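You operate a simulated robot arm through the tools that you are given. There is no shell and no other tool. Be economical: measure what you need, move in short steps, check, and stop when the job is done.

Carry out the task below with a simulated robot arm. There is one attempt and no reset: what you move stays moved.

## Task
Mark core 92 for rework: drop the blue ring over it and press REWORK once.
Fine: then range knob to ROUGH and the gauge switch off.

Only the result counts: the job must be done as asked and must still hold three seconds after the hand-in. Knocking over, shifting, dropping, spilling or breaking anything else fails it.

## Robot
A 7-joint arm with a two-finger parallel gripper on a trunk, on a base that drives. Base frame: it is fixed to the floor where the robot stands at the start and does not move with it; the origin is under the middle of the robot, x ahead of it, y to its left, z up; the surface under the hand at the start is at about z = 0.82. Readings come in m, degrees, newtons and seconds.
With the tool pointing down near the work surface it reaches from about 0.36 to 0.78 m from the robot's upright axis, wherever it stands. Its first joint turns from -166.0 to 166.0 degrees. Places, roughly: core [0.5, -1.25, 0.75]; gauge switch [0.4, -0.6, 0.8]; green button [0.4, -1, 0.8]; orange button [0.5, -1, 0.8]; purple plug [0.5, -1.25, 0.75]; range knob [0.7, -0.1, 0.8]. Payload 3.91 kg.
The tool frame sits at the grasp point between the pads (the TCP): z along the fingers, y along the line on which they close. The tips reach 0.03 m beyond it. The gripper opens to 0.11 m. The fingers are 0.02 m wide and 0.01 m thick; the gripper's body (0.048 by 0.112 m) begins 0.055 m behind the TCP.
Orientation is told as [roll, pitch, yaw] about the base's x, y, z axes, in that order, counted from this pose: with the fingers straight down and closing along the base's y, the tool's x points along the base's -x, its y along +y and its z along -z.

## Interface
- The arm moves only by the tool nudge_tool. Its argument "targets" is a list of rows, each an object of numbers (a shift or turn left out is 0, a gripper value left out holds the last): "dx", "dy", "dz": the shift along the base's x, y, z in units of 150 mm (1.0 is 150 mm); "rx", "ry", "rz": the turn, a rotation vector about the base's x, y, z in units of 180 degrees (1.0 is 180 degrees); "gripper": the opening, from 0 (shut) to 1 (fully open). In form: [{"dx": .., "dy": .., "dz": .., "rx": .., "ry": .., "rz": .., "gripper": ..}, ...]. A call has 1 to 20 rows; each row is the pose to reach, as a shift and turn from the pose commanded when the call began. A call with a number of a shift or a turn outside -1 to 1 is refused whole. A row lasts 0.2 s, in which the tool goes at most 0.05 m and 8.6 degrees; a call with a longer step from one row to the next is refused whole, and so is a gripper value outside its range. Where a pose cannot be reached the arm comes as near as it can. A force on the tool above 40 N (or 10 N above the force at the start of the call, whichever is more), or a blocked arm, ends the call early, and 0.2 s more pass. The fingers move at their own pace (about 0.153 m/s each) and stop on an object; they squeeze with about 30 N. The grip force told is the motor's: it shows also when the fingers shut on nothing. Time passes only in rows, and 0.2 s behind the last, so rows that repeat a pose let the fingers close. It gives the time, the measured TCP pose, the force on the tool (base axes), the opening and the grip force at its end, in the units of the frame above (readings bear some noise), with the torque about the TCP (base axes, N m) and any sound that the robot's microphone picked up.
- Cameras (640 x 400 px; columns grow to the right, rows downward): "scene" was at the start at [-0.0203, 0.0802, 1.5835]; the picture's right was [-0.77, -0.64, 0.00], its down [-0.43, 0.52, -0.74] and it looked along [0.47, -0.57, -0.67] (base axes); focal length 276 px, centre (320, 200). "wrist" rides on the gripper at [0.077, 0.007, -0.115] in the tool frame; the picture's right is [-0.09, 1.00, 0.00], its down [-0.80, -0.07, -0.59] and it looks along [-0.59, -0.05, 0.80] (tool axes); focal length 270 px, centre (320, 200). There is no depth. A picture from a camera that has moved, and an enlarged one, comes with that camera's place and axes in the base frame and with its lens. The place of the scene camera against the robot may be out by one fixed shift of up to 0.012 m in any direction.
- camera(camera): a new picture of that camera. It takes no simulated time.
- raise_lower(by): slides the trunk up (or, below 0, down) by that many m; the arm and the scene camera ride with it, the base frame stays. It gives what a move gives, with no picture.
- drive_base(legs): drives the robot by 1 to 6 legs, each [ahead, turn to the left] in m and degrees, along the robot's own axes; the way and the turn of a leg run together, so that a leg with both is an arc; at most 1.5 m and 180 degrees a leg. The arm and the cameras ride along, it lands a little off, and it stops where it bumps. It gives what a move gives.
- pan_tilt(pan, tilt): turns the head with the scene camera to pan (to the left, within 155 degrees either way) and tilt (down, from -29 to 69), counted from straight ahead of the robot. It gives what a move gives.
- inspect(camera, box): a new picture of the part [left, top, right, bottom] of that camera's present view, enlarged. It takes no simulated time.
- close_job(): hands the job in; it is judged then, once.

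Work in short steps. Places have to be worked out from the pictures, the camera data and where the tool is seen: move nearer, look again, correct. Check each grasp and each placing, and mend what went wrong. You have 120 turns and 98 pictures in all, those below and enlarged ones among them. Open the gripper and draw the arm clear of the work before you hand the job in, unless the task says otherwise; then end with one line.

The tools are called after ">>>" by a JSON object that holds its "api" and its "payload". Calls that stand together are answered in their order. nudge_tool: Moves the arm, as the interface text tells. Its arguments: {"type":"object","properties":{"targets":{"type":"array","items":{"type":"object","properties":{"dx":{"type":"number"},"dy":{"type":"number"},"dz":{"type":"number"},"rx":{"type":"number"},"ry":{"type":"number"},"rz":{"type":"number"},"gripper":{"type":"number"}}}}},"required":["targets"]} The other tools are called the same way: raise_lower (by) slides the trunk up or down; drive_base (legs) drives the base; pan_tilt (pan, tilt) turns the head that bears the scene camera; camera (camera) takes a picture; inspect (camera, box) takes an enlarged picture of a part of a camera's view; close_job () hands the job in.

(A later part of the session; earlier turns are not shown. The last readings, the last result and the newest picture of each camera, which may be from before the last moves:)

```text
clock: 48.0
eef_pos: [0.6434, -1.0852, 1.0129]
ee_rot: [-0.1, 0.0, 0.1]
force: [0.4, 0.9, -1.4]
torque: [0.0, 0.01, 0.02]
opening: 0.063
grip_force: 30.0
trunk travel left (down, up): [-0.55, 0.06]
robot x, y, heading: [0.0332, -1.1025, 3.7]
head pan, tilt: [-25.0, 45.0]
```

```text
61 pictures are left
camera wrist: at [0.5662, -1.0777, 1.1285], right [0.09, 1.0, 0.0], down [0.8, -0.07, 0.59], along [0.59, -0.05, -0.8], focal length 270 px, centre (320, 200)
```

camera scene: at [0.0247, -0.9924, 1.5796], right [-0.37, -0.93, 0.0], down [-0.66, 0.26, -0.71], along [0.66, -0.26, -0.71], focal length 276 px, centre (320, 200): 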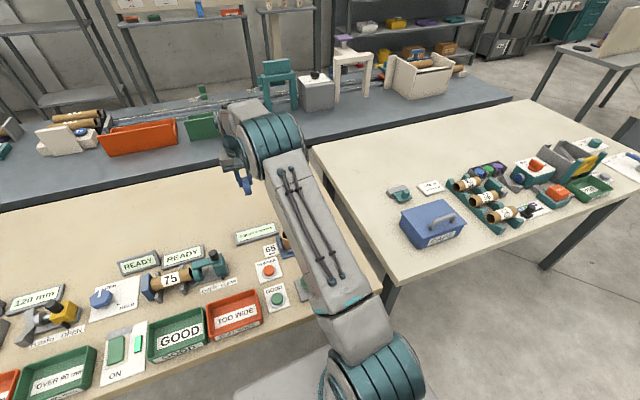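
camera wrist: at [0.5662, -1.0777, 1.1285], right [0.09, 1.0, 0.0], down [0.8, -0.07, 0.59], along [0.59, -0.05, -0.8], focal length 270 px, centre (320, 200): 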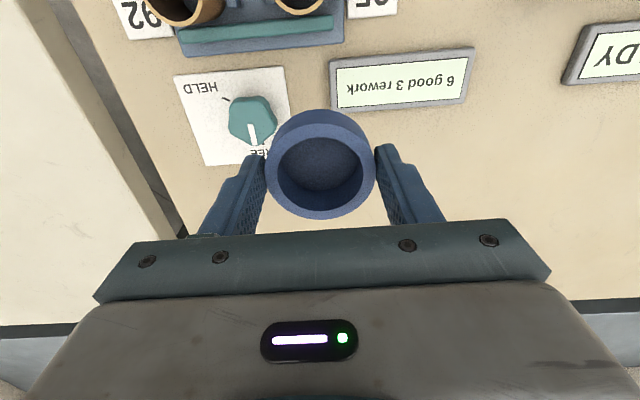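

Grip stable. On to above core 92.

>>> {"api": "nudge_tool", "payload": {"targets": [{"dx": -0.03, "dy": -0.03}, {"dx": -0.1, "dy": -0.1}, {"dx": -0.18, "dy": -0.18}, {"dx": -0.26, "dy": -0.26}, {"dx": -0.34, "dy": -0.34}, {"dx": -0.42, "dy": -0.42}, {"dx": -0.5, "dy": -0.5}, {"dx": -0.58, "dy": -0.58}, {"dx": -0.63, "dy": -0.63}, {"dx": -0.65, "dy": -0.65}, {"dx": -0.65, "dy": -0.65}]}}

>>> {"api": "camera", "payload": {"camera": "wrist"}}

>>> {"api": "inspect", "payload": {"camera": "wrist", "box": [200, 0, 440, 160]}}

```text
clock: 50.4
eef_pos: [0.5462, -1.182, 1.0114]
ee_rot: [0.0, -0.1, 0.1]
force: [0.3, 0.6, -1.1]
torque: [0.03, -0.03, 0.0]
opening: 0.0627
grip_force: 29.9
trunk travel left (down, up): [-0.55, 0.06]
robot x, y, heading: [0.0285, -1.1018, 3.6]
head pan, tilt: [-25.0, 45.0]
```

```text
60 pictures are left
camera wrist: at [0.4688, -1.1756, 1.1275], right [0.09, 1.0, 0.0], down [0.8, -0.07, 0.59], along [0.59, -0.05, -0.8], focal length 270 px, centre (320, 200)
```

wrist: 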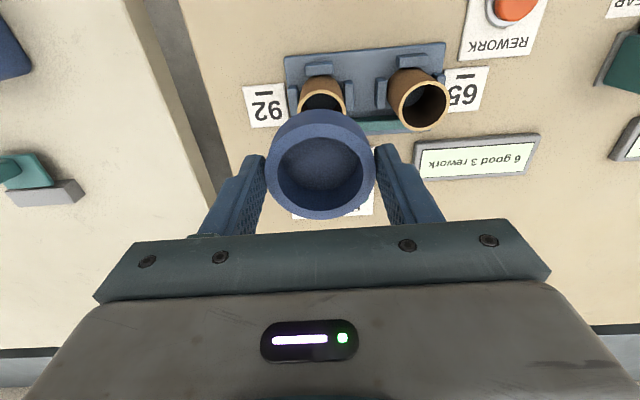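

```text
2.50 times, centred on (320, 80) of wrist
camera zoom: at [0.4688, -1.1756, 1.1275], right [0.09, 1.0, 0.0], down [0.8, -0.07, 0.59], along [0.59, -0.05, -0.8], focal length 676 px, centre (320, 500)
```

zoom: 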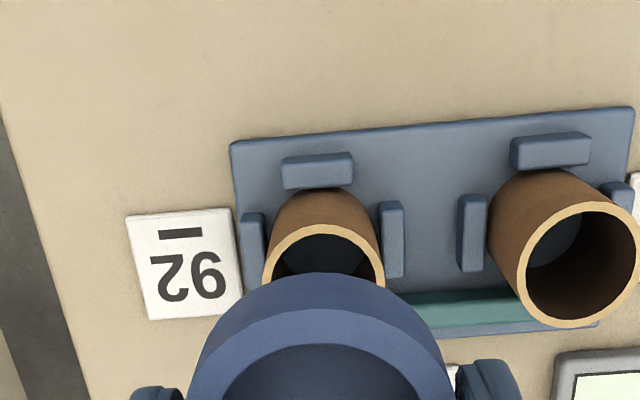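

From two views, core 92 is at (0.551, -1.181), top ≈ 0.888, diameter ~43 mm; ring hole ~48 mm. Held ring centre is at (0.5456, -1.182). I shift +5.5 mm x, +1 mm y, and lower to just above the core.

>>> {"api": "nudge_tool", "payload": {"targets": [{"dx": 0.02, "dy": 0.003, "dz": -0.05}, {"dx": 0.037, "dy": 0.007, "dz": -0.15}, {"dx": 0.037, "dy": 0.007, "dz": -0.25}, {"dx": 0.037, "dy": 0.007, "dz": -0.35}, {"dx": 0.037, "dy": 0.007, "dz": -0.45}, {"dx": 0.037, "dy": 0.007, "dz": -0.5}, {"dx": 0.037, "dy": 0.007, "dz": -0.5}]}}

>>> {"api": "inspect", "payload": {"camera": "wrist", "box": [200, 60, 440, 220]}}

>>> {"api": "inspect", "payload": {"camera": "scene", "box": [240, 180, 360, 280]}}

```text
clock: 52.0
eef_pos: [0.5508, -1.1817, 0.9393]
ee_rot: [0.0, 0.0, 0.0]
force: [0.1, -0.1, -0.5]
torque: [0.0, 0.02, 0.0]
opening: 0.0628
grip_force: 30.1
trunk travel left (down, up): [-0.55, 0.06]
robot x, y, heading: [0.0289, -1.1058, 3.2]
head pan, tilt: [-25.0, 45.0]
```

```text
2.50 times, centred on (320, 140) of wrist
camera zoom: at [0.4738, -1.174, 1.0536], right [0.09, 1.0, 0.0], down [0.8, -0.07, 0.59], along [0.59, -0.05, -0.8], focal length 676 px, centre (320, 350)
```

zoom: 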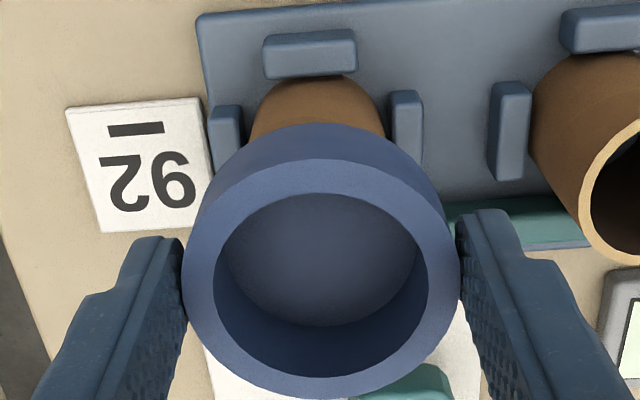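

```text
4.00 times, centred on (300, 230) of scene
camera zoom: at [0.0246, -0.9925, 1.5796], right [-0.37, -0.93, 0.0], down [-0.66, 0.26, -0.71], along [0.66, -0.26, -0.71], focal length 1104 px, centre (400, 80)
```

zoom: 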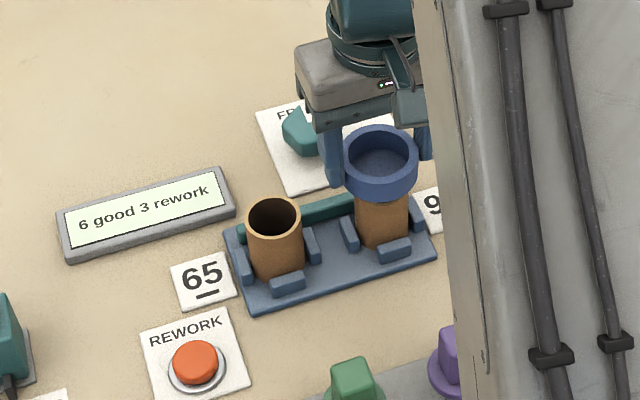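

Scene and wrist views show the ring aligned over core 92 within ~1 mm. I lower in small steps, watching the force.

>>> {"api": "nudge_tool", "payload": {"targets": [{"dy": -0.005, "dz": -0.03}, {"dy": -0.005, "dz": -0.06}, {"dy": -0.005, "dz": -0.09}, {"dy": -0.005, "dz": -0.11}]}}

>>> {"api": "nudge_tool", "payload": {"targets": [{"dz": -0.01}, {"dz": -0.02}, {"dz": -0.02}]}}

>>> {"api": "nudge_tool", "payload": {"targets": [{"dz": -0.01}, {"dz": -0.02}, {"dz": -0.02}]}}

>>> {"api": "inspect", "payload": {"camera": "wrist", "box": [200, 60, 440, 220]}}

>>> {"api": "inspect", "payload": {"camera": "scene", "box": [240, 180, 360, 280]}}

```text
clock: 53.0
eef_pos: [0.5509, -1.1832, 0.9216]
ee_rot: [0.0, 0.0, -0.1]
force: [0.0, -0.6, -1.4]
torque: [0.02, 0.01, 0.01]
opening: 0.0628
grip_force: 29.7
trunk travel left (down, up): [-0.55, 0.06]
robot x, y, heading: [0.0331, -1.1046, 3.3]
head pan, tilt: [-25.0, 45.0]
```

```text
clock: 53.8
eef_pos: [0.5519, -1.1823, 0.9175]
ee_rot: [0.0, 0.1, 0.0]
force: [0.2, -0.5, -0.4]
torque: [0.01, 0.03, 0.02]
opening: 0.0626
grip_force: 29.7
trunk travel left (down, up): [-0.55, 0.06]
robot x, y, heading: [0.0342, -1.1032, 3.7]
head pan, tilt: [-25.0, 45.0]
```

```text
clock: 54.5
eef_pos: [0.5507, -1.1819, 0.9152]
ee_rot: [0.1, 0.0, 0.0]
force: [-1.6, 0.3, -0.6]
torque: [0.01, -0.01, 0.01]
opening: 0.056
grip_force: 29.9
trunk travel left (down, up): [-0.55, 0.06]
robot x, y, heading: [0.0282, -1.1037, 3.8]
head pan, tilt: [-25.0, 45.0]
```

```text
2.50 times, centred on (320, 140) of wrist
camera zoom: at [0.4738, -1.1751, 1.0307], right [0.09, 1.0, 0.0], down [0.8, -0.07, 0.59], along [0.59, -0.05, -0.8], focal length 676 px, centre (320, 350)
```

zoom: 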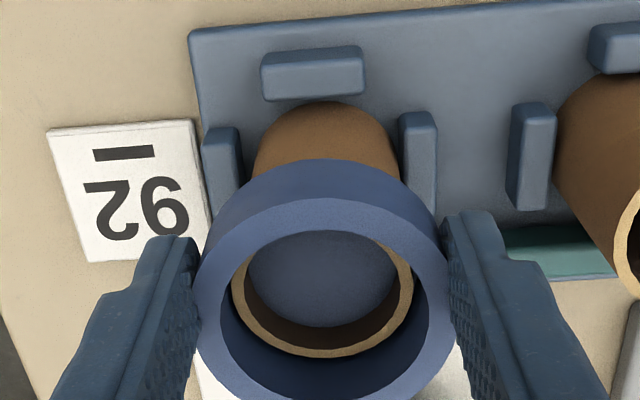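

```text
4.00 times, centred on (300, 230) of scene
camera zoom: at [0.0246, -0.9925, 1.5796], right [-0.37, -0.93, 0.0], down [-0.66, 0.26, -0.71], along [0.66, -0.26, -0.71], focal length 1104 px, centre (400, 80)
```

zoom: 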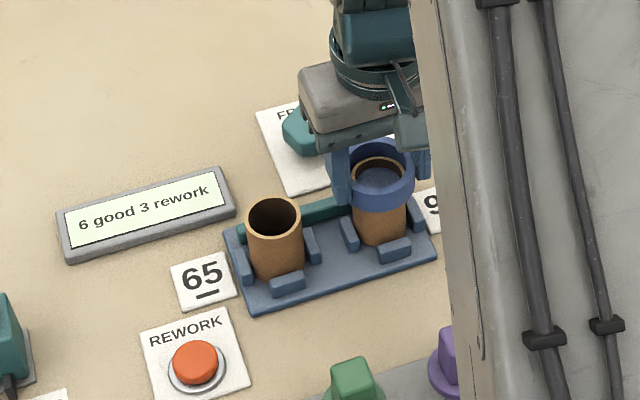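

The core's rim is visible inside the ring. I release now with a moderate opening so the ring drops down over core 92.

>>> {"api": "nudge_tool", "payload": {"targets": [{"gripper": 0.75}, {"gripper": 0.75}, {"gripper": 0.75}]}}

>>> {"api": "inspect", "payload": {"camera": "wrist", "box": [200, 60, 440, 220]}}

>>> {"api": "inspect", "payload": {"camera": "scene", "box": [240, 180, 360, 280]}}

```text
clock: 55.4
eef_pos: [0.5505, -1.1827, 0.9155]
ee_rot: [0.0, 0.0, -0.1]
force: [-0.8, -0.1, -0.5]
torque: [-0.02, 0.0, 0.0]
opening: 0.0827
grip_force: 0.0
trunk travel left (down, up): [-0.55, 0.06]
robot x, y, heading: [0.0336, -1.1019, 3.5]
head pan, tilt: [-25.0, 45.0]
```

```text
2.50 times, centred on (320, 140) of wrist
camera zoom: at [0.4738, -1.1751, 1.0308], right [0.09, 1.0, 0.0], down [0.8, -0.07, 0.59], along [0.59, -0.05, -0.8], focal length 676 px, centre (320, 350)
```

zoom: 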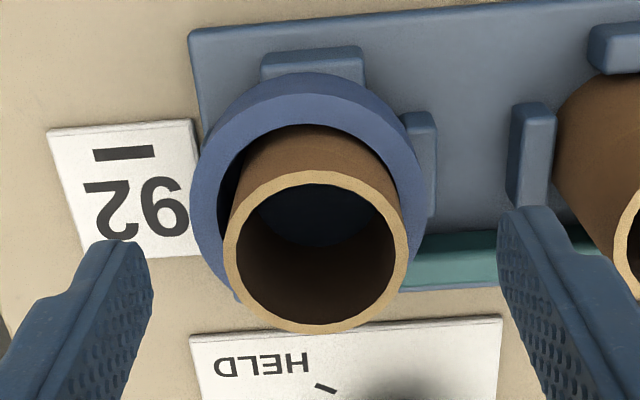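

```text
4.00 times, centred on (300, 230) of scene
camera zoom: at [0.0246, -0.9925, 1.5796], right [-0.37, -0.93, 0.0], down [-0.66, 0.26, -0.71], along [0.66, -0.26, -0.71], focal length 1104 px, centre (400, 80)
```

zoom: 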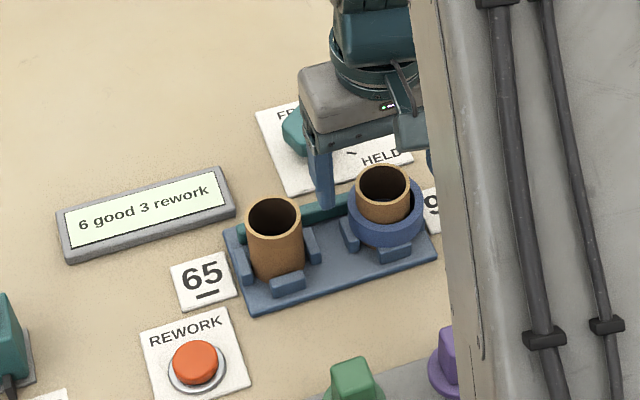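

The ring sits down around core 92. I rise straight up, then move over to the orange REWORK button (≈0.486, -1.009), closing the fingers.

>>> {"api": "nudge_tool", "payload": {"targets": [{"dz": 0.15}, {"dz": 0.35}, {"dz": 0.6}, {"dz": 0.8}, {"dz": 0.8}]}}

>>> {"api": "nudge_tool", "payload": {"targets": [{"dx": -0.13, "dy": 0.25, "gripper": 0}, {"dx": -0.26, "dy": 0.5, "gripper": 0}, {"dx": -0.4, "dy": 0.75, "gripper": 0}, {"dx": -0.43, "dy": 1.0, "dz": -0.1, "gripper": 0}, {"dx": -0.43, "dy": 1.0, "dz": -0.2, "gripper": 0}, {"dx": -0.43, "dy": 1.0, "dz": -0.2, "gripper": 0}]}}

>>> {"api": "camera", "payload": {"camera": "wrist"}}

```text
clock: 56.5
eef_pos: [0.5507, -1.1819, 1.0374]
ee_rot: [0.0, 0.0, 0.1]
force: [0.4, 0.3, -0.2]
torque: [-0.03, -0.01, 0.0]
opening: 0.0824
grip_force: 0.1
trunk travel left (down, up): [-0.55, 0.06]
robot x, y, heading: [0.0297, -1.1013, 3.4]
head pan, tilt: [-25.0, 45.0]
```

```text
clock: 58.0
eef_pos: [0.4823, -1.033, 1.0042]
ee_rot: [0.1, 0.0, 0.0]
force: [0.0, -0.2, -0.7]
torque: [0.03, 0.0, 0.0]
opening: 0.0001
grip_force: 30.6
trunk travel left (down, up): [-0.55, 0.06]
robot x, y, heading: [0.0266, -1.101, 3.6]
head pan, tilt: [-25.0, 45.0]
```

```text
52 pictures are left
camera wrist: at [0.4066, -1.0262, 1.1209], right [0.09, 1.0, 0.0], down [0.8, -0.07, 0.59], along [0.59, -0.05, -0.8], focal length 270 px, centre (320, 200)
```

wrist: 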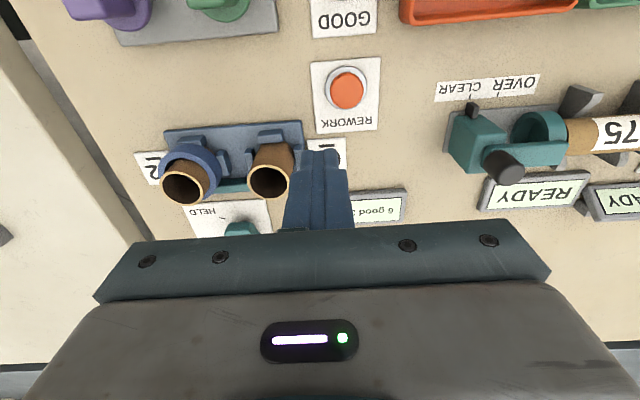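

Button centre ≈ (0.480, -1.006). I move over it and lower the closed tips to ~2 cm above.

>>> {"api": "nudge_tool", "payload": {"targets": [{"dx": -0.013, "dy": 0.18, "dz": -0.1}, {"dx": -0.013, "dy": 0.18, "dz": -0.3}, {"dx": -0.013, "dy": 0.18, "dz": -0.5}, {"dx": -0.013, "dy": 0.18, "dz": -0.69}, {"dx": -0.013, "dy": 0.18, "dz": -0.69}]}}

>>> {"api": "camera", "payload": {"camera": "wrist"}}

```text
clock: 59.1
eef_pos: [0.4836, -1.0059, 0.8999]
ee_rot: [0.0, 0.0, 0.1]
force: [-0.3, 0.4, 0.0]
torque: [-0.01, 0.0, 0.01]
opening: 0.0001
grip_force: 30.2
trunk travel left (down, up): [-0.55, 0.06]
robot x, y, heading: [0.0304, -1.1056, 3.6]
head pan, tilt: [-25.0, 45.0]
```

```text
51 pictures are left
camera wrist: at [0.4066, -0.9987, 1.0161], right [0.09, 1.0, 0.0], down [0.8, -0.07, 0.59], along [0.59, -0.05, -0.8], focal length 270 px, centre (320, 200)
```

wrist: 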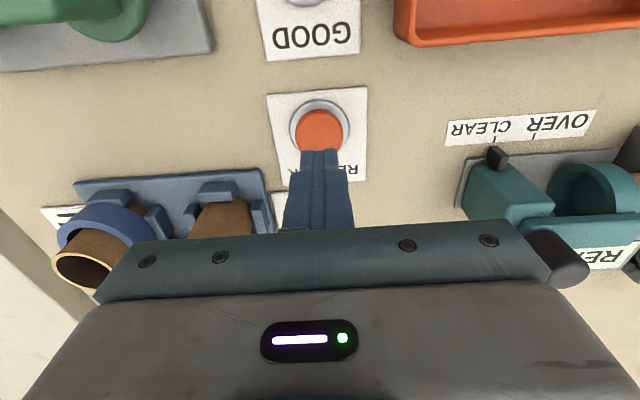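

Button is at x ≈ 0.477. I correct -6 mm and begin lowering; then press in 2 mm steps.

>>> {"api": "nudge_tool", "payload": {"targets": [{"dx": -0.04, "dy": 0.007}, {"dx": -0.04, "dy": 0.007, "dz": -0.05}, {"dx": -0.04, "dy": 0.007, "dz": -0.1}, {"dx": -0.04, "dy": 0.007, "dz": -0.1}]}}

>>> {"api": "inspect", "payload": {"camera": "wrist", "box": [240, 80, 400, 220]}}

```text
clock: 60.1
eef_pos: [0.4793, -1.0043, 0.8865]
ee_rot: [0.0, 0.0, 0.1]
force: [-0.1, 0.0, 0.6]
torque: [0.02, 0.0, -0.01]
opening: 0.0002
grip_force: 30.1
trunk travel left (down, up): [-0.55, 0.06]
robot x, y, heading: [0.0284, -1.1056, 3.5]
head pan, tilt: [-25.0, 45.0]
```

```text
2.86 times, centred on (320, 150) of wrist
camera zoom: at [0.4009, -0.9971, 1.0022], right [0.09, 1.0, 0.0], down [0.8, -0.07, 0.59], along [0.59, -0.05, -0.8], focal length 772 px, centre (320, 343)
```

zoom: 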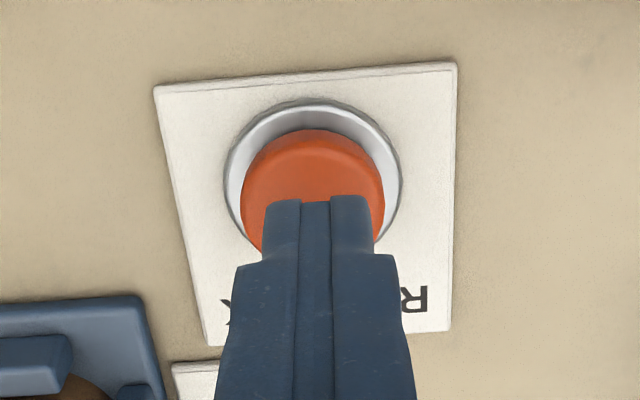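

Tips are above the button's middle. I press down slowly.

>>> {"api": "nudge_tool", "payload": {"targets": [{"dz": -0.015}, {"dz": -0.03}, {"dz": -0.045}, {"dz": -0.06}, {"dz": -0.07}]}}

```text
clock: 61.4
eef_pos: [0.4798, -1.0037, 0.8756]
ee_rot: [0.0, -0.1, 0.0]
force: [0.0, 0.0, -0.7]
torque: [-0.02, 0.02, 0.03]
opening: 0.0
grip_force: 30.2
trunk travel left (down, up): [-0.55, 0.06]
robot x, y, heading: [0.032, -1.1041, 3.5]
head pan, tilt: [-25.0, 45.0]
```

No contact yet (tips 0.846); I continue in small steps.

>>> {"api": "nudge_tool", "payload": {"targets": [{"dz": -0.015}, {"dz": -0.03}, {"dz": -0.03}]}}

>>> {"api": "inspect", "payload": {"camera": "wrist", "box": [240, 80, 400, 220]}}

```text
clock: 62.1
eef_pos: [0.4774, -1.0047, 0.8716]
ee_rot: [0.0, 0.0, 0.1]
force: [-0.7, 0.8, 0.7]
torque: [0.01, 0.01, 0.0]
opening: 0.0
grip_force: 29.7
trunk travel left (down, up): [-0.55, 0.06]
robot x, y, heading: [0.0315, -1.1068, 3.5]
head pan, tilt: [-25.0, 45.0]
```

```text
2.86 times, centred on (320, 150) of wrist
camera zoom: at [0.4008, -0.9965, 0.9875], right [0.09, 1.0, 0.0], down [0.8, -0.07, 0.59], along [0.59, -0.05, -0.8], focal length 772 px, centre (320, 343)
```

zoom: 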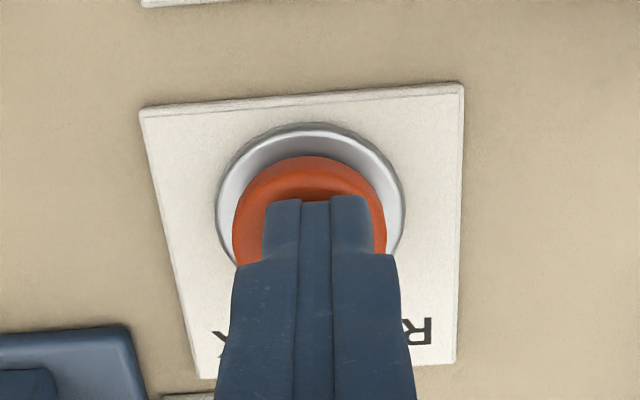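

Almost touching, well centred. I press further in 2 mm steps, looking for force or a click.

>>> {"api": "nudge_tool", "payload": {"targets": [{"dz": -0.01}, {"dz": -0.02}, {"dz": -0.03}]}}

```text
clock: 63.0
eef_pos: [0.479, -1.0032, 0.8673]
ee_rot: [0.0, 0.0, -0.1]
force: [0.6, 0.4, 4.1]
torque: [0.02, 0.0, -0.01]
opening: 0.0
grip_force: 29.7
trunk travel left (down, up): [-0.55, 0.06]
robot x, y, heading: [0.0309, -1.1037, 3.4]
head pan, tilt: [-25.0, 45.0]
heard: click
```

Contact and one click heard. I lift off at once and check the counter display.

>>> {"api": "nudge_tool", "payload": {"targets": [{"dz": 0.1}, {"dz": 0.3}, {"dz": 0.6}, {"dz": 0.9}, {"dz": 0.9}]}}

>>> {"api": "inspect", "payload": {"camera": "scene", "box": [200, 180, 360, 300]}}

>>> {"api": "camera", "payload": {"camera": "wrist"}}

```text
clock: 64.2
eef_pos: [0.4797, -1.0036, 1.0022]
ee_rot: [0.0, 0.1, 0.0]
force: [-0.4, -0.5, 0.2]
torque: [0.0, 0.0, 0.02]
opening: 0.0
grip_force: 30.4
trunk travel left (down, up): [-0.55, 0.06]
robot x, y, heading: [0.0318, -1.1036, 3.5]
head pan, tilt: [-25.0, 45.0]
```

```text
3.33 times, centred on (280, 240) of scene
camera zoom: at [0.0246, -0.9924, 1.5795], right [-0.37, -0.93, 0.0], down [-0.66, 0.26, -0.71], along [0.66, -0.26, -0.71], focal length 920 px, centre (453, 67)
```

zoom: 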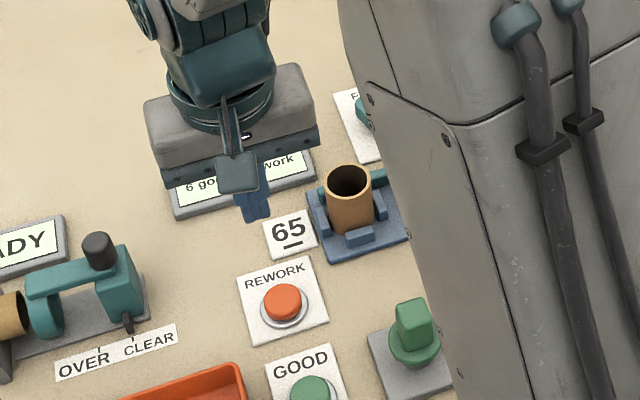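

```text
47 pictures are left
camera wrist: at [0.4027, -0.9956, 1.1183], right [0.09, 1.0, 0.0], down [0.8, -0.07, 0.59], along [0.59, -0.05, -0.8], focal length 270 px, centre (320, 200)
```

wrist: 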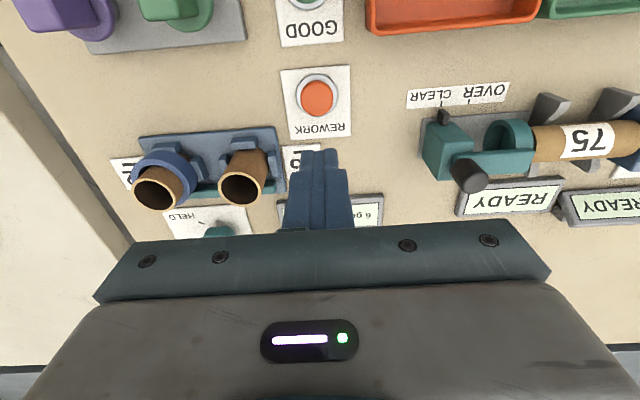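

I draw the arm back and high for driving, and check the display.

>>> {"api": "nudge_tool", "payload": {"targets": [{"dx": -0.1, "dy": -0.15, "dz": 0.15}, {"dx": -0.25, "dy": -0.3, "dz": 0.35}, {"dx": -0.4, "dy": -0.45, "dz": 0.55}, {"dx": -0.5, "dy": -0.6, "dz": 0.75}, {"dx": -0.5, "dy": -0.6, "dz": 0.75}]}}

>>> {"api": "pan_tilt", "payload": {"pan": 0, "tilt": 50}}

>>> {"api": "inspect", "payload": {"camera": "scene", "box": [240, 150, 480, 300]}}

```text
clock: 65.3
eef_pos: [0.4039, -1.0928, 1.1152]
ee_rot: [0.1, -0.1, 0.0]
force: [-0.2, 0.7, -0.4]
torque: [0.01, 0.01, 0.0]
opening: 0.0001
grip_force: 29.6
trunk travel left (down, up): [-0.55, 0.06]
robot x, y, heading: [0.0292, -1.102, 3.4]
head pan, tilt: [-25.0, 45.0]
```

```text
clock: 66.2
eef_pos: [0.4042, -1.0928, 1.1157]
ee_rot: [0.0, 0.1, 0.0]
force: [0.3, 0.3, 0.2]
torque: [-0.01, -0.02, 0.0]
opening: 0.0002
grip_force: 29.9
trunk travel left (down, up): [-0.55, 0.06]
robot x, y, heading: [0.0326, -1.1082, 3.5]
head pan, tilt: [0.0, 50.0]
```

```text
2.67 times, centred on (360, 225) of scene
camera zoom: at [0.0258, -0.958, 1.5727], right [0.06, -1.0, 0.0], down [-0.76, -0.05, -0.64], along [0.64, 0.04, -0.77], focal length 736 px, centre (213, 133)
```

zoom: 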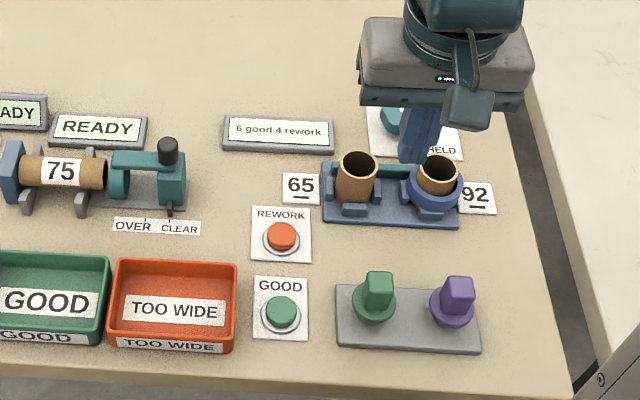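

Counter reads "6 good 4 rework" and the ring is around core 92. Now I drive back along the table to y ≈ -0.3.

>>> {"api": "drive_base", "payload": {"legs": [[0, 86.5], [0.8, 0], [0, -90]]}}

>>> {"api": "camera", "payload": {"camera": "wrist"}}

>>> {"api": "camera", "payload": {"camera": "scene"}}

```text
clock: 78.1
eef_pos: [0.4026, -0.3205, 1.1165]
ee_rot: [0.0, 0.0, -3.8]
force: [0.3, 0.3, 0.6]
torque: [0.01, -0.02, -0.02]
opening: 0.0
grip_force: 29.8
trunk travel left (down, up): [-0.55, 0.06]
robot x, y, heading: [0.0286, -0.3082, -0.4]
head pan, tilt: [0.0, 50.0]
```

```text
45 pictures are left
camera wrist: at [0.327, -0.3083, 1.2312], right [0.15, 0.99, 0.0], down [0.79, -0.12, 0.59], along [0.59, -0.09, -0.8], focal length 270 px, centre (320, 200)
```

wrist: 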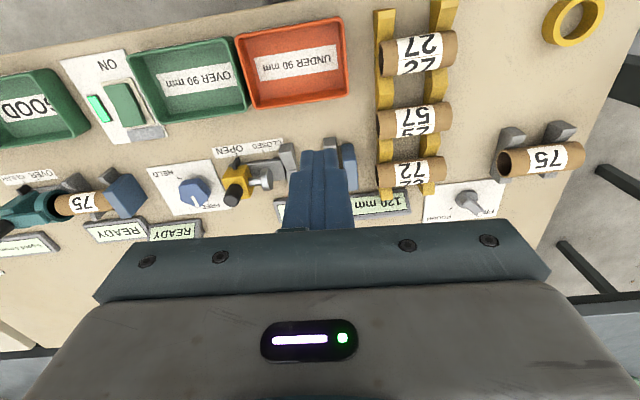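

```text
44 pictures are left
camera scene: at [0.0346, -0.1596, 1.5727], right [-0.01, -1.0, 0.0], down [-0.77, 0.01, -0.64], along [0.64, 0.0, -0.77], focal length 276 px, centre (320, 200)
```

scene: 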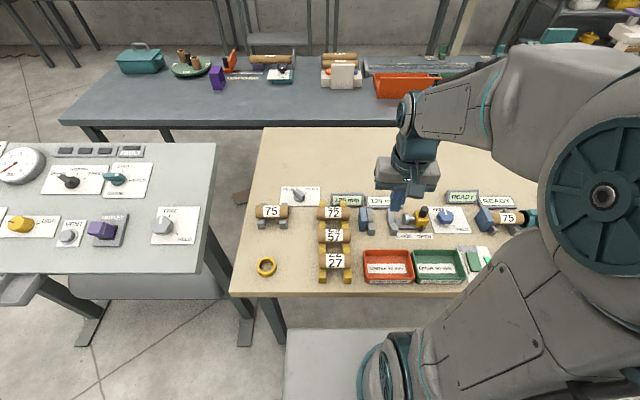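

Range knob at about (0.655, -0.089). I enlarge it for the labels.

>>> {"api": "inspect", "payload": {"camera": "scene", "box": [260, 170, 350, 230]}}

>>> {"api": "nudge_tool", "payload": {"targets": [{"dx": 0.2, "dy": 0.25, "rz": 0.01, "gripper": 0.4}, {"dx": 0.4, "dy": 0.5, "rz": 0.021, "gripper": 0.4}, {"dx": 0.6, "dy": 0.7, "rz": 0.021, "gripper": 0.4}, {"dx": 0.8, "dy": 0.9, "rz": 0.021, "gripper": 0.4}, {"dx": 0.95, "dy": 1.0, "rz": 0.021, "gripper": 0.4}, {"dx": 0.95, "dy": 1.0, "rz": 0.021, "gripper": 0.4}]}}

>>> {"api": "nudge_tool", "payload": {"targets": [{"dx": 0.2, "dy": 0.2, "dz": -0.2}, {"dx": 0.4, "dy": 0.4, "dz": -0.4}, {"dx": 0.65, "dy": 0.53, "dz": -0.55}, {"dx": 0.65, "dy": 0.53, "dz": -0.7}, {"dx": 0.65, "dy": 0.53, "dz": -0.7}]}}

>>> {"api": "camera", "payload": {"camera": "wrist"}}

```text
6.67 times, centred on (305, 200) of scene
camera zoom: at [0.0346, -0.1596, 1.5727], right [-0.01, -1.0, 0.0], down [-0.77, 0.01, -0.64], along [0.64, 0.0, -0.77], focal length 1840 px, centre (420, 200)
```

zoom: 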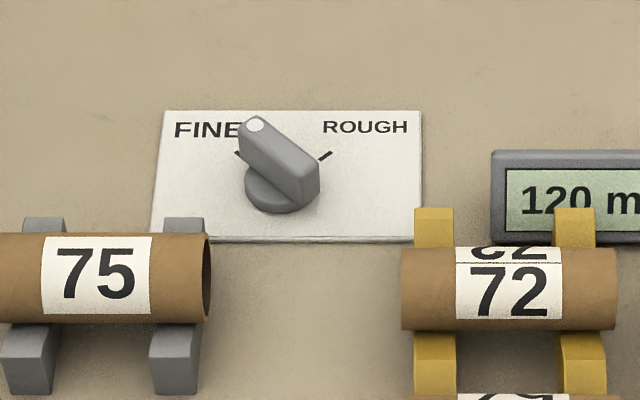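

```text
clock: 79.5
eef_pos: [0.5465, -0.1728, 1.1152]
ee_rot: [-0.1, 0.0, -0.1]
force: [0.4, -0.7, -0.2]
torque: [0.0, 0.02, -0.04]
opening: 0.0438
grip_force: 0.0
trunk travel left (down, up): [-0.55, 0.06]
robot x, y, heading: [0.0299, -0.3089, -0.4]
head pan, tilt: [0.0, 50.0]
```

```text
refused: row 1 steps farther than a row can; nothing moved
```

```text
42 pictures are left
camera wrist: at [0.4696, -0.1656, 1.2308], right [0.09, 1.0, 0.0], down [0.8, -0.07, 0.59], along [0.59, -0.05, -0.8], focal length 270 px, centre (320, 200)
```

wrist: 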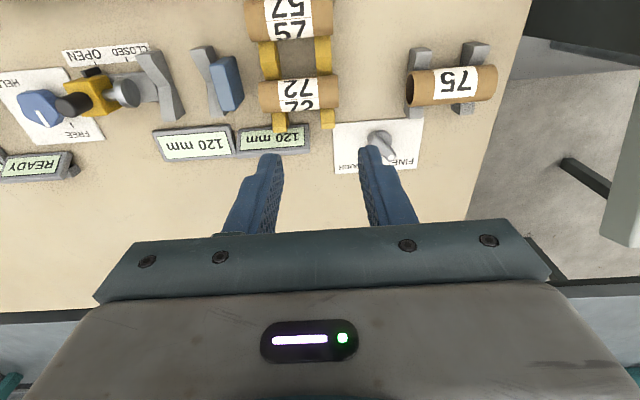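

Knob's bar points at FINE (45° to +x+y); ROUGH is 90° clockwise. I move above it (≈0.650, -0.089) and turn the fingers +45° to straddle the bar.

>>> {"api": "nudge_tool", "payload": {"targets": [{"dx": 0.12, "dy": 0.1, "dz": -0.12, "rz": 0.045}, {"dx": 0.25, "dy": 0.2, "dz": -0.25, "rz": 0.09}, {"dx": 0.38, "dy": 0.3, "dz": -0.38, "rz": 0.135}, {"dx": 0.5, "dy": 0.4, "dz": -0.5, "rz": 0.18}, {"dx": 0.6, "dy": 0.5, "dz": -0.62, "rz": 0.22}, {"dx": 0.69, "dy": 0.56, "dz": -0.75, "rz": 0.25}, {"dx": 0.69, "dy": 0.56, "dz": -0.75, "rz": 0.25}]}}

>>> {"api": "camera", "payload": {"camera": "wrist"}}

```text
clock: 81.1
eef_pos: [0.6489, -0.0873, 1.0034]
ee_rot: [0.0, -0.1, 45.0]
force: [0.4, 0.7, 0.2]
torque: [-0.01, 0.0, 0.01]
opening: 0.0437
grip_force: 0.0
trunk travel left (down, up): [-0.55, 0.06]
robot x, y, heading: [0.0281, -0.3075, -0.1]
head pan, tilt: [0.0, 50.0]
```

```text
41 pictures are left
camera wrist: at [0.5896, -0.1365, 1.119], right [-0.64, 0.77, 0.0], down [0.62, 0.52, 0.59], along [0.46, 0.38, -0.8], focal length 270 px, centre (320, 200)
```

wrist: 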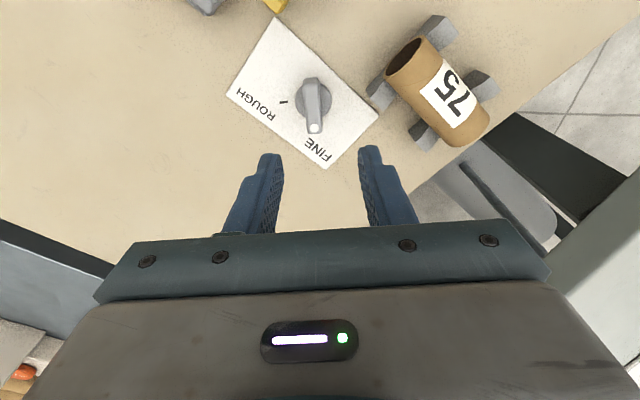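

Fingers parallel to the bar; knob centre ≈ (0.656, -0.091). I correct and lower to 0.92, then look.

>>> {"api": "nudge_tool", "payload": {"targets": [{"dx": 0.045, "dy": -0.022, "dz": -0.2}, {"dx": 0.045, "dy": -0.022, "dz": -0.4}, {"dx": 0.045, "dy": -0.022, "dz": -0.55}, {"dx": 0.045, "dy": -0.022, "dz": -0.55}]}}

>>> {"api": "inspect", "payload": {"camera": "wrist", "box": [220, 60, 420, 240]}}

```text
clock: 82.1
eef_pos: [0.6559, -0.0892, 0.9185]
ee_rot: [0.0, 0.0, 44.9]
force: [-0.5, 0.2, 0.4]
torque: [0.01, -0.04, 0.03]
opening: 0.0441
grip_force: 0.0
trunk travel left (down, up): [-0.55, 0.06]
robot x, y, heading: [0.028, -0.3099, -0.6]
head pan, tilt: [0.0, 50.0]
```

```text
2.22 times, centred on (320, 150) of wrist
camera zoom: at [0.5963, -0.1383, 1.0347], right [-0.64, 0.77, 0.0], down [0.62, 0.52, 0.59], along [0.46, 0.38, -0.8], focal length 601 px, centre (320, 311)
```

zoom: 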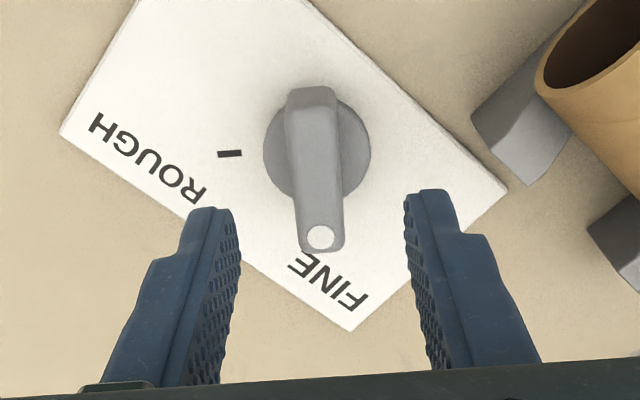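

Knob centre matches the TCP. I lower so the tips straddle the bar (TCP ≈ 0.872) and close.

>>> {"api": "nudge_tool", "payload": {"targets": [{"dz": -0.1}, {"dz": -0.2}, {"dz": -0.3}, {"dz": -0.3}]}}

>>> {"api": "inspect", "payload": {"camera": "wrist", "box": [220, 60, 420, 240]}}

```text
clock: 83.1
eef_pos: [0.6562, -0.0909, 0.8751]
ee_rot: [0.0, 0.0, 44.9]
force: [-0.6, 1.2, 0.4]
torque: [-0.01, -0.04, 0.03]
opening: 0.0438
grip_force: 0.1
trunk travel left (down, up): [-0.55, 0.06]
robot x, y, heading: [0.0293, -0.3029, -0.3]
head pan, tilt: [0.0, 50.0]
```

```text
2.22 times, centred on (320, 150) of wrist
camera zoom: at [0.5965, -0.1387, 0.9909], right [-0.64, 0.77, 0.0], down [0.62, 0.52, 0.59], along [0.46, 0.38, -0.8], focal length 601 px, centre (320, 311)
```

zoom: 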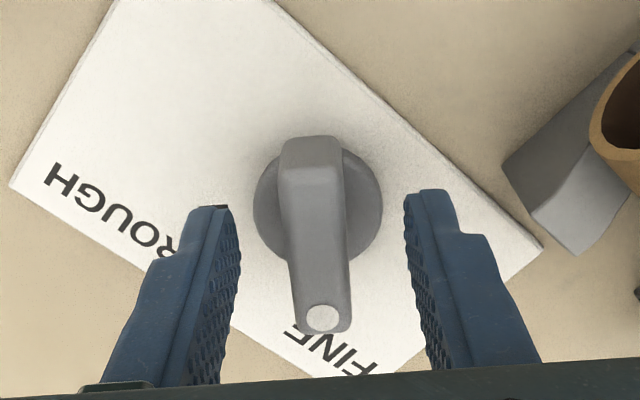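

The bar is between the pads; closing.

>>> {"api": "nudge_tool", "payload": {"targets": [{"dz": -0.015, "gripper": 0}, {"dz": -0.015, "gripper": 0}, {"dz": -0.015, "gripper": 0}, {"dz": -0.015, "gripper": 0}]}}

>>> {"api": "inspect", "payload": {"camera": "wrist", "box": [220, 60, 420, 240]}}

```text
clock: 84.1
eef_pos: [0.6568, -0.0901, 0.8743]
ee_rot: [-0.1, -0.1, 44.9]
force: [3.7, -0.9, 16.2]
torque: [-0.67, 0.78, -0.6]
opening: 0.0156
grip_force: 45.1
trunk travel left (down, up): [-0.55, 0.06]
robot x, y, heading: [0.0316, -0.3058, -0.7]
head pan, tilt: [0.0, 50.0]
```

```text
2.22 times, centred on (320, 150) of wrist
camera zoom: at [0.5968, -0.1393, 0.9903], right [-0.64, 0.77, 0.0], down [0.62, 0.51, 0.6], along [0.46, 0.38, -0.8], focal length 601 px, centre (320, 311)
```

zoom: 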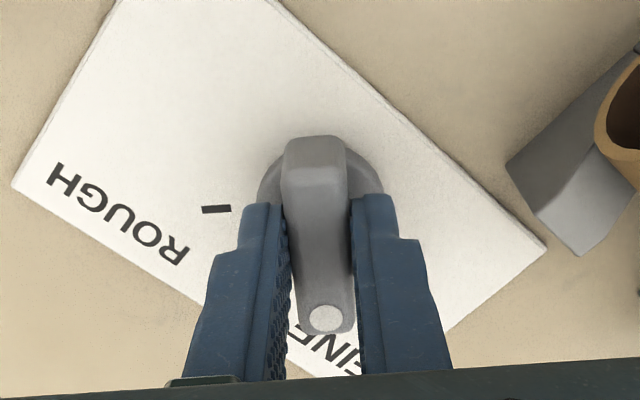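

Gripped (15.6 mm), with tips resting on the knob base; I raise 3 mm, recentre slightly and turn 45° clockwise first.

>>> {"api": "nudge_tool", "payload": {"targets": [{"dz": 0.02, "dx": -0.006, "dy": -0.006}, {"dz": 0.022, "dx": -0.012, "dy": -0.012}, {"dz": 0.022, "dx": -0.012, "dy": -0.012, "rz": -0.042}, {"dz": 0.022, "dx": -0.012, "dy": -0.012, "rz": -0.084}, {"dz": 0.022, "dx": -0.012, "dy": -0.012, "rz": -0.126}, {"dz": 0.022, "dx": -0.012, "dy": -0.012, "rz": -0.168}, {"dz": 0.022, "dx": -0.012, "dy": -0.012, "rz": -0.21}, {"dz": 0.022, "dx": -0.012, "dy": -0.012, "rz": -0.25}, {"dz": 0.022, "dx": -0.012, "dy": -0.012, "rz": -0.25}]}}

>>> {"api": "inspect", "payload": {"camera": "wrist", "box": [200, 40, 440, 240]}}

```text
clock: 86.1
eef_pos: [0.656, -0.0871, 0.8746]
ee_rot: [0.0, 0.1, -0.1]
force: [12.5, 26.6, -14.1]
torque: [0.91, -0.66, 0.11]
opening: 0.0158
grip_force: 44.8
trunk travel left (down, up): [-0.55, 0.06]
robot x, y, heading: [0.0306, -0.3088, -0.1]
head pan, tilt: [0.0, 50.0]
```

```text
2.00 times, centred on (320, 140) of wrist
camera zoom: at [0.5788, -0.0803, 0.9907], right [0.09, 1.0, 0.0], down [0.8, -0.07, 0.59], along [0.59, -0.05, -0.81], focal length 541 px, centre (320, 320)
```

zoom: 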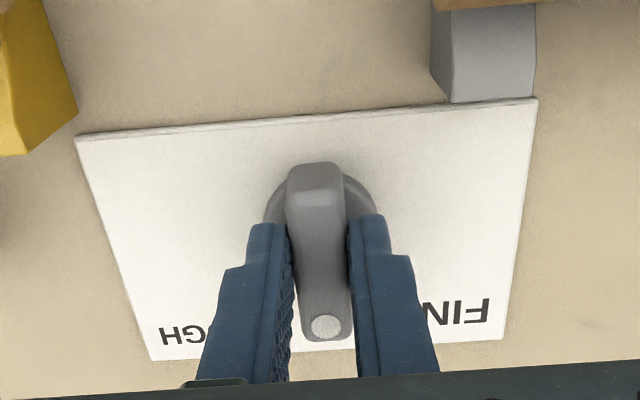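

Half turned; side force shows the knob's axis is at about (0.659, -0.087). I shift the command there and turn the remaining 45°.

>>> {"api": "nudge_tool", "payload": {"targets": [{"dx": 0.016, "dy": 0.015}, {"dx": 0.032, "dy": 0.03}, {"dx": 0.032, "dy": 0.03, "rz": -0.042}, {"dx": 0.032, "dy": 0.03, "rz": -0.084}, {"dx": 0.032, "dy": 0.03, "rz": -0.126}, {"dx": 0.032, "dy": 0.03, "rz": -0.168}, {"dx": 0.032, "dy": 0.03, "rz": -0.21}, {"dx": 0.032, "dy": 0.03, "rz": -0.25}, {"dx": 0.032, "dy": 0.03, "rz": -0.25}]}}

>>> {"api": "inspect", "payload": {"camera": "wrist", "box": [200, 40, 440, 240]}}

>>> {"api": "inspect", "payload": {"camera": "scene", "box": [260, 160, 360, 240]}}

```text
clock: 88.1
eef_pos: [0.6567, -0.0849, 0.8755]
ee_rot: [-0.3, 0.1, -45.1]
force: [-23.9, 9.8, -21.9]
torque: [0.47, 0.46, -0.05]
opening: 0.016
grip_force: 45.6
trunk travel left (down, up): [-0.55, 0.06]
robot x, y, heading: [0.0281, -0.3084, -0.4]
head pan, tilt: [0.0, 50.0]
```

```text
2.00 times, centred on (320, 140) of wrist
camera zoom: at [0.6078, -0.0255, 0.991], right [0.77, 0.64, 0.0], down [0.52, -0.62, 0.59], along [0.38, -0.46, -0.8], focal length 541 px, centre (320, 320)
```

zoom: 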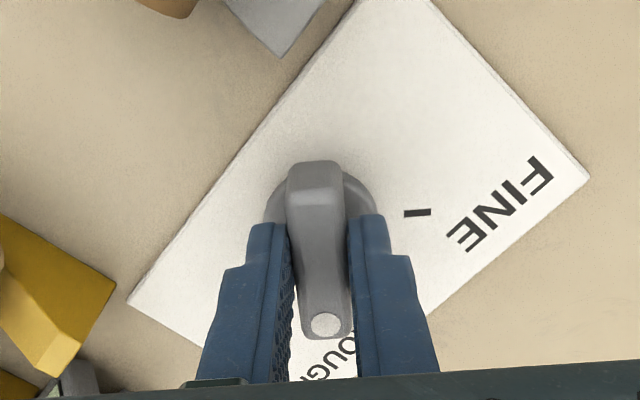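

```text
5.00 times, centred on (310, 200) of scene
camera zoom: at [0.0337, -0.1569, 1.5723], right [-0.01, -1.0, 0.0], down [-0.77, 0.0, -0.64], along [0.64, 0.0, -0.77], focal length 1380 px, centre (370, 200)
```

zoom: 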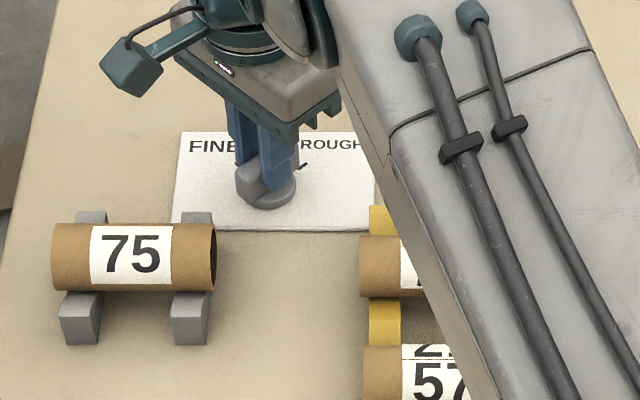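

The bar now points to ROUGH. I open and rise, then check.

>>> {"api": "nudge_tool", "payload": {"targets": [{"gripper": 0.4}, {"gripper": 0.4}, {"gripper": 0.4, "dz": 0.15}, {"gripper": 0.4, "dz": 0.4}, {"gripper": 0.4, "dz": 0.65}, {"gripper": 0.4, "dz": 0.9}, {"gripper": 0.4, "dz": 0.9}]}}

>>> {"api": "inspect", "payload": {"camera": "wrist", "box": [200, 40, 440, 240]}}

```text
clock: 89.7
eef_pos: [0.6565, -0.0876, 1.0103]
ee_rot: [0.0, 0.0, -45.1]
force: [0.8, 0.4, -0.7]
torque: [0.04, -0.01, 0.01]
opening: 0.0439
grip_force: 0.1
trunk travel left (down, up): [-0.55, 0.06]
robot x, y, heading: [0.0338, -0.3039, -0.5]
head pan, tilt: [0.0, 50.0]
```

```text
2.00 times, centred on (320, 140) of wrist
camera zoom: at [0.6087, -0.0267, 1.1265], right [0.77, 0.64, 0.0], down [0.52, -0.62, 0.59], along [0.38, -0.46, -0.8], focal length 541 px, centre (320, 320)
```

zoom: 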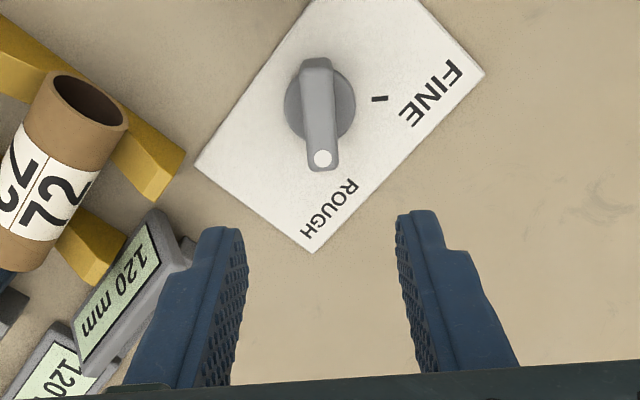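

Knob is on ROUGH. Next the gauge switch near (0.41, -0.60): I travel there high, undoing the yaw.

>>> {"api": "nudge_tool", "payload": {"targets": [{"dx": -0.15, "dy": -0.2, "dz": 0.08, "rz": 0.045, "gripper": 0}, {"dx": -0.3, "dy": -0.4, "dz": 0.16, "rz": 0.09, "gripper": 0}, {"dx": -0.45, "dy": -0.6, "dz": 0.2, "rz": 0.135, "gripper": 0}, {"dx": -0.6, "dy": -0.8, "dz": 0.2, "rz": 0.18, "gripper": 0}, {"dx": -0.75, "dy": -1.0, "dz": 0.2, "rz": 0.22, "gripper": 0}, {"dx": -0.85, "dy": -1.0, "dz": 0.2, "rz": 0.25, "gripper": 0}]}}

>>> {"api": "nudge_tool", "payload": {"targets": [{"dx": -0.1, "dy": -0.25}, {"dx": -0.2, "dy": -0.5}, {"dx": -0.3, "dy": -0.75}, {"dx": -0.4, "dy": -1.0}]}}

>>> {"api": "nudge_tool", "payload": {"targets": [{"dx": -0.1, "dy": -0.25}, {"dx": -0.2, "dy": -0.5}, {"dx": -0.3, "dy": -0.75}, {"dx": -0.4, "dy": -1.0}, {"dx": -0.4, "dy": -1.0}]}}

>>> {"api": "camera", "payload": {"camera": "wrist"}}

```text
clock: 91.1
eef_pos: [0.5302, -0.2361, 1.0417]
ee_rot: [0.0, -0.1, 0.1]
force: [0.1, -0.2, 0.5]
torque: [0.01, -0.02, 0.05]
opening: 0.0001
grip_force: 29.8
trunk travel left (down, up): [-0.55, 0.06]
robot x, y, heading: [0.0279, -0.3082, -0.7]
head pan, tilt: [0.0, 50.0]
```

```text
clock: 92.1
eef_pos: [0.4702, -0.3874, 1.0407]
ee_rot: [0.0, 0.0, 0.1]
force: [0.8, 0.2, 0.1]
torque: [-0.01, -0.01, 0.02]
opening: 0.0002
grip_force: 29.7
trunk travel left (down, up): [-0.55, 0.06]
robot x, y, heading: [0.0304, -0.3044, -0.3]
head pan, tilt: [0.0, 50.0]
```

```text
clock: 93.3
eef_pos: [0.4112, -0.5375, 1.0416]
ee_rot: [0.0, 0.0, -0.1]
force: [-0.2, -0.9, 0.4]
torque: [-0.03, 0.02, 0.01]
opening: 0.0001
grip_force: 29.7
trunk travel left (down, up): [-0.55, 0.06]
robot x, y, heading: [0.0304, -0.3068, -0.3]
head pan, tilt: [0.0, 50.0]
```

```text
33 pictures are left
camera wrist: at [0.3346, -0.5301, 1.1574], right [0.09, 1.0, 0.0], down [0.8, -0.07, 0.59], along [0.59, -0.05, -0.8], focal length 270 px, centre (320, 200)
```

wrist: 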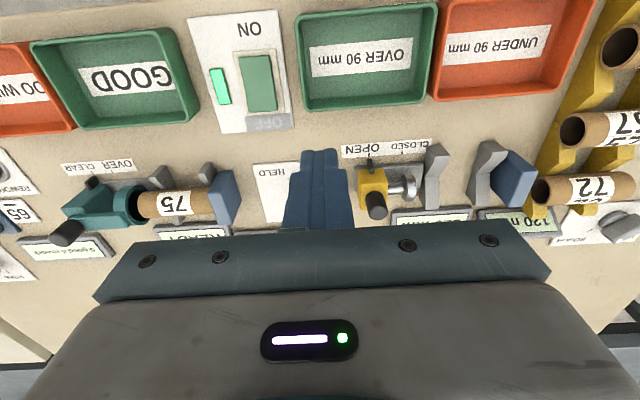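

The rocker is at about (0.400, -0.604), its OFF end at x ≈ 0.425. I enlarge to see which end stands proud.

>>> {"api": "inspect", "payload": {"camera": "wrist", "box": [180, 0, 310, 140]}}

>>> {"api": "pan_tilt", "payload": {"pan": -60, "tilt": 52}}

>>> {"api": "camera", "payload": {"camera": "scene"}}

```text
2.86 times, centred on (245, 70) of wrist
camera zoom: at [0.3346, -0.5301, 1.1574], right [0.09, 1.0, 0.0], down [0.8, -0.07, 0.59], along [0.59, -0.05, -0.8], focal length 772 px, centre (534, 571)
```

zoom: 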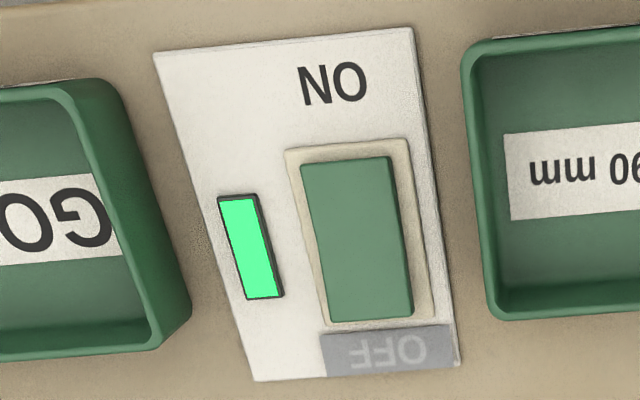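

```text
clock: 94.6
eef_pos: [0.4131, -0.5375, 1.0419]
ee_rot: [0.0, 0.0, -0.1]
force: [-0.1, 0.2, 0.2]
torque: [0.0, 0.03, -0.02]
opening: 0.0
grip_force: 29.7
trunk travel left (down, up): [-0.55, 0.06]
robot x, y, heading: [0.032, -0.3079, -0.3]
head pan, tilt: [-60.0, 52.0]
```

```text
31 pictures are left
camera scene: at [-0.0052, -0.2241, 1.57], right [-0.87, -0.49, 0.0], down [-0.39, 0.68, -0.62], along [0.3, -0.54, -0.79], focal length 276 px, centre (320, 200)
```

scene: 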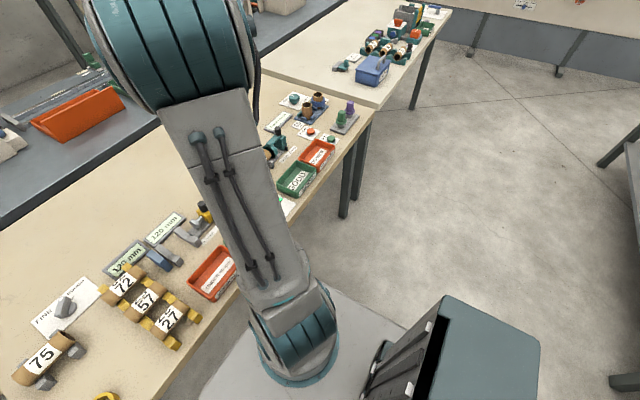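

I'll press the OFF end at (0.421, -0.605). First hover with tips ~25 mm above.

>>> {"api": "nudge_tool", "payload": {"targets": [{"dx": 0.055, "dy": -0.25}, {"dx": 0.055, "dy": -0.45, "dz": -0.2}, {"dx": 0.055, "dy": -0.45, "dz": -0.45}, {"dx": 0.055, "dy": -0.45, "dz": -0.7}, {"dx": 0.055, "dy": -0.45, "dz": -0.92}, {"dx": 0.055, "dy": -0.45, "dz": -0.92}]}}

>>> {"api": "inspect", "payload": {"camera": "wrist", "box": [220, 60, 420, 220]}}

```text
clock: 96.0
eef_pos: [0.419, -0.6053, 0.903]
ee_rot: [0.0, -0.1, -0.1]
force: [-0.2, 0.4, -0.6]
torque: [0.01, -0.01, 0.0]
opening: 0.0
grip_force: 29.6
trunk travel left (down, up): [-0.55, 0.06]
robot x, y, heading: [0.029, -0.3061, -0.5]
head pan, tilt: [-60.0, 52.0]
```

```text
2.50 times, centred on (320, 140) of wrist
camera zoom: at [0.3419, -0.5972, 1.019], right [0.09, 1.0, 0.0], down [0.8, -0.07, 0.59], along [0.59, -0.05, -0.8], focal length 676 px, centre (320, 350)
```

zoom: 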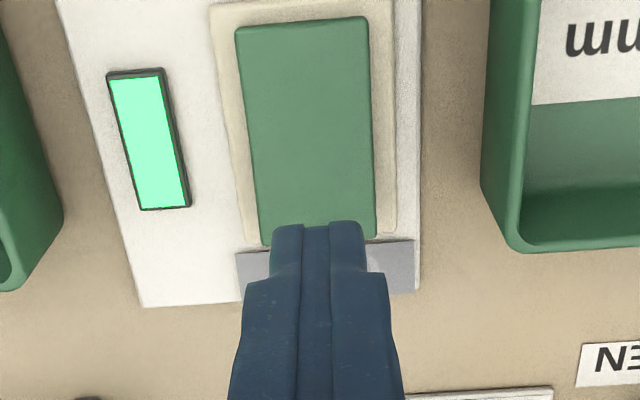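

Well placed over the OFF half. I press down slowly.

>>> {"api": "nudge_tool", "payload": {"targets": [{"dz": -0.03}, {"dz": -0.06}, {"dz": -0.09}, {"dz": -0.105}, {"dz": -0.12}, {"dz": -0.135}]}}

>>> {"api": "nudge_tool", "payload": {"targets": [{"dz": -0.01}, {"dz": -0.02}, {"dz": -0.03}]}}

>>> {"api": "inspect", "payload": {"camera": "wrist", "box": [220, 60, 420, 220]}}

```text
clock: 97.4
eef_pos: [0.4187, -0.6058, 0.8825]
ee_rot: [0.1, 0.0, -0.1]
force: [-0.3, 0.1, 0.1]
torque: [0.0, -0.01, 0.0]
opening: 0.0
grip_force: 30.1
trunk travel left (down, up): [-0.55, 0.06]
robot x, y, heading: [0.0286, -0.3035, -0.4]
head pan, tilt: [-60.0, 52.0]
```

```text
clock: 98.2
eef_pos: [0.4205, -0.605, 0.8788]
ee_rot: [0.0, 0.0, -0.1]
force: [0.1, -0.2, -0.3]
torque: [0.0, -0.01, 0.03]
opening: 0.0
grip_force: 29.9
trunk travel left (down, up): [-0.55, 0.06]
robot x, y, heading: [0.0283, -0.3066, -0.4]
head pan, tilt: [-60.0, 52.0]
```

```text
2.50 times, centred on (320, 140) of wrist
camera zoom: at [0.3424, -0.5976, 0.994], right [0.09, 1.0, 0.0], down [0.8, -0.07, 0.59], along [0.59, -0.05, -0.8], focal length 676 px, centre (320, 350)
```

zoom: 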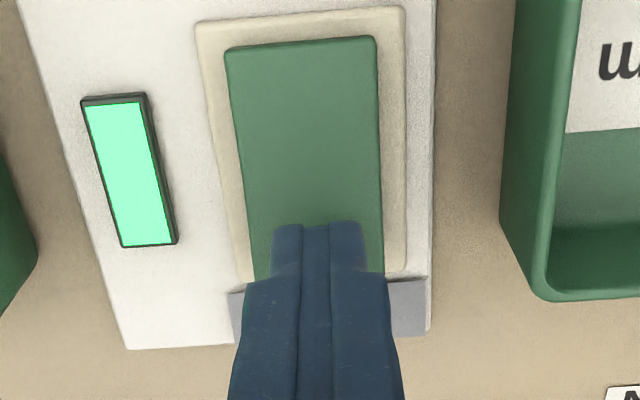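

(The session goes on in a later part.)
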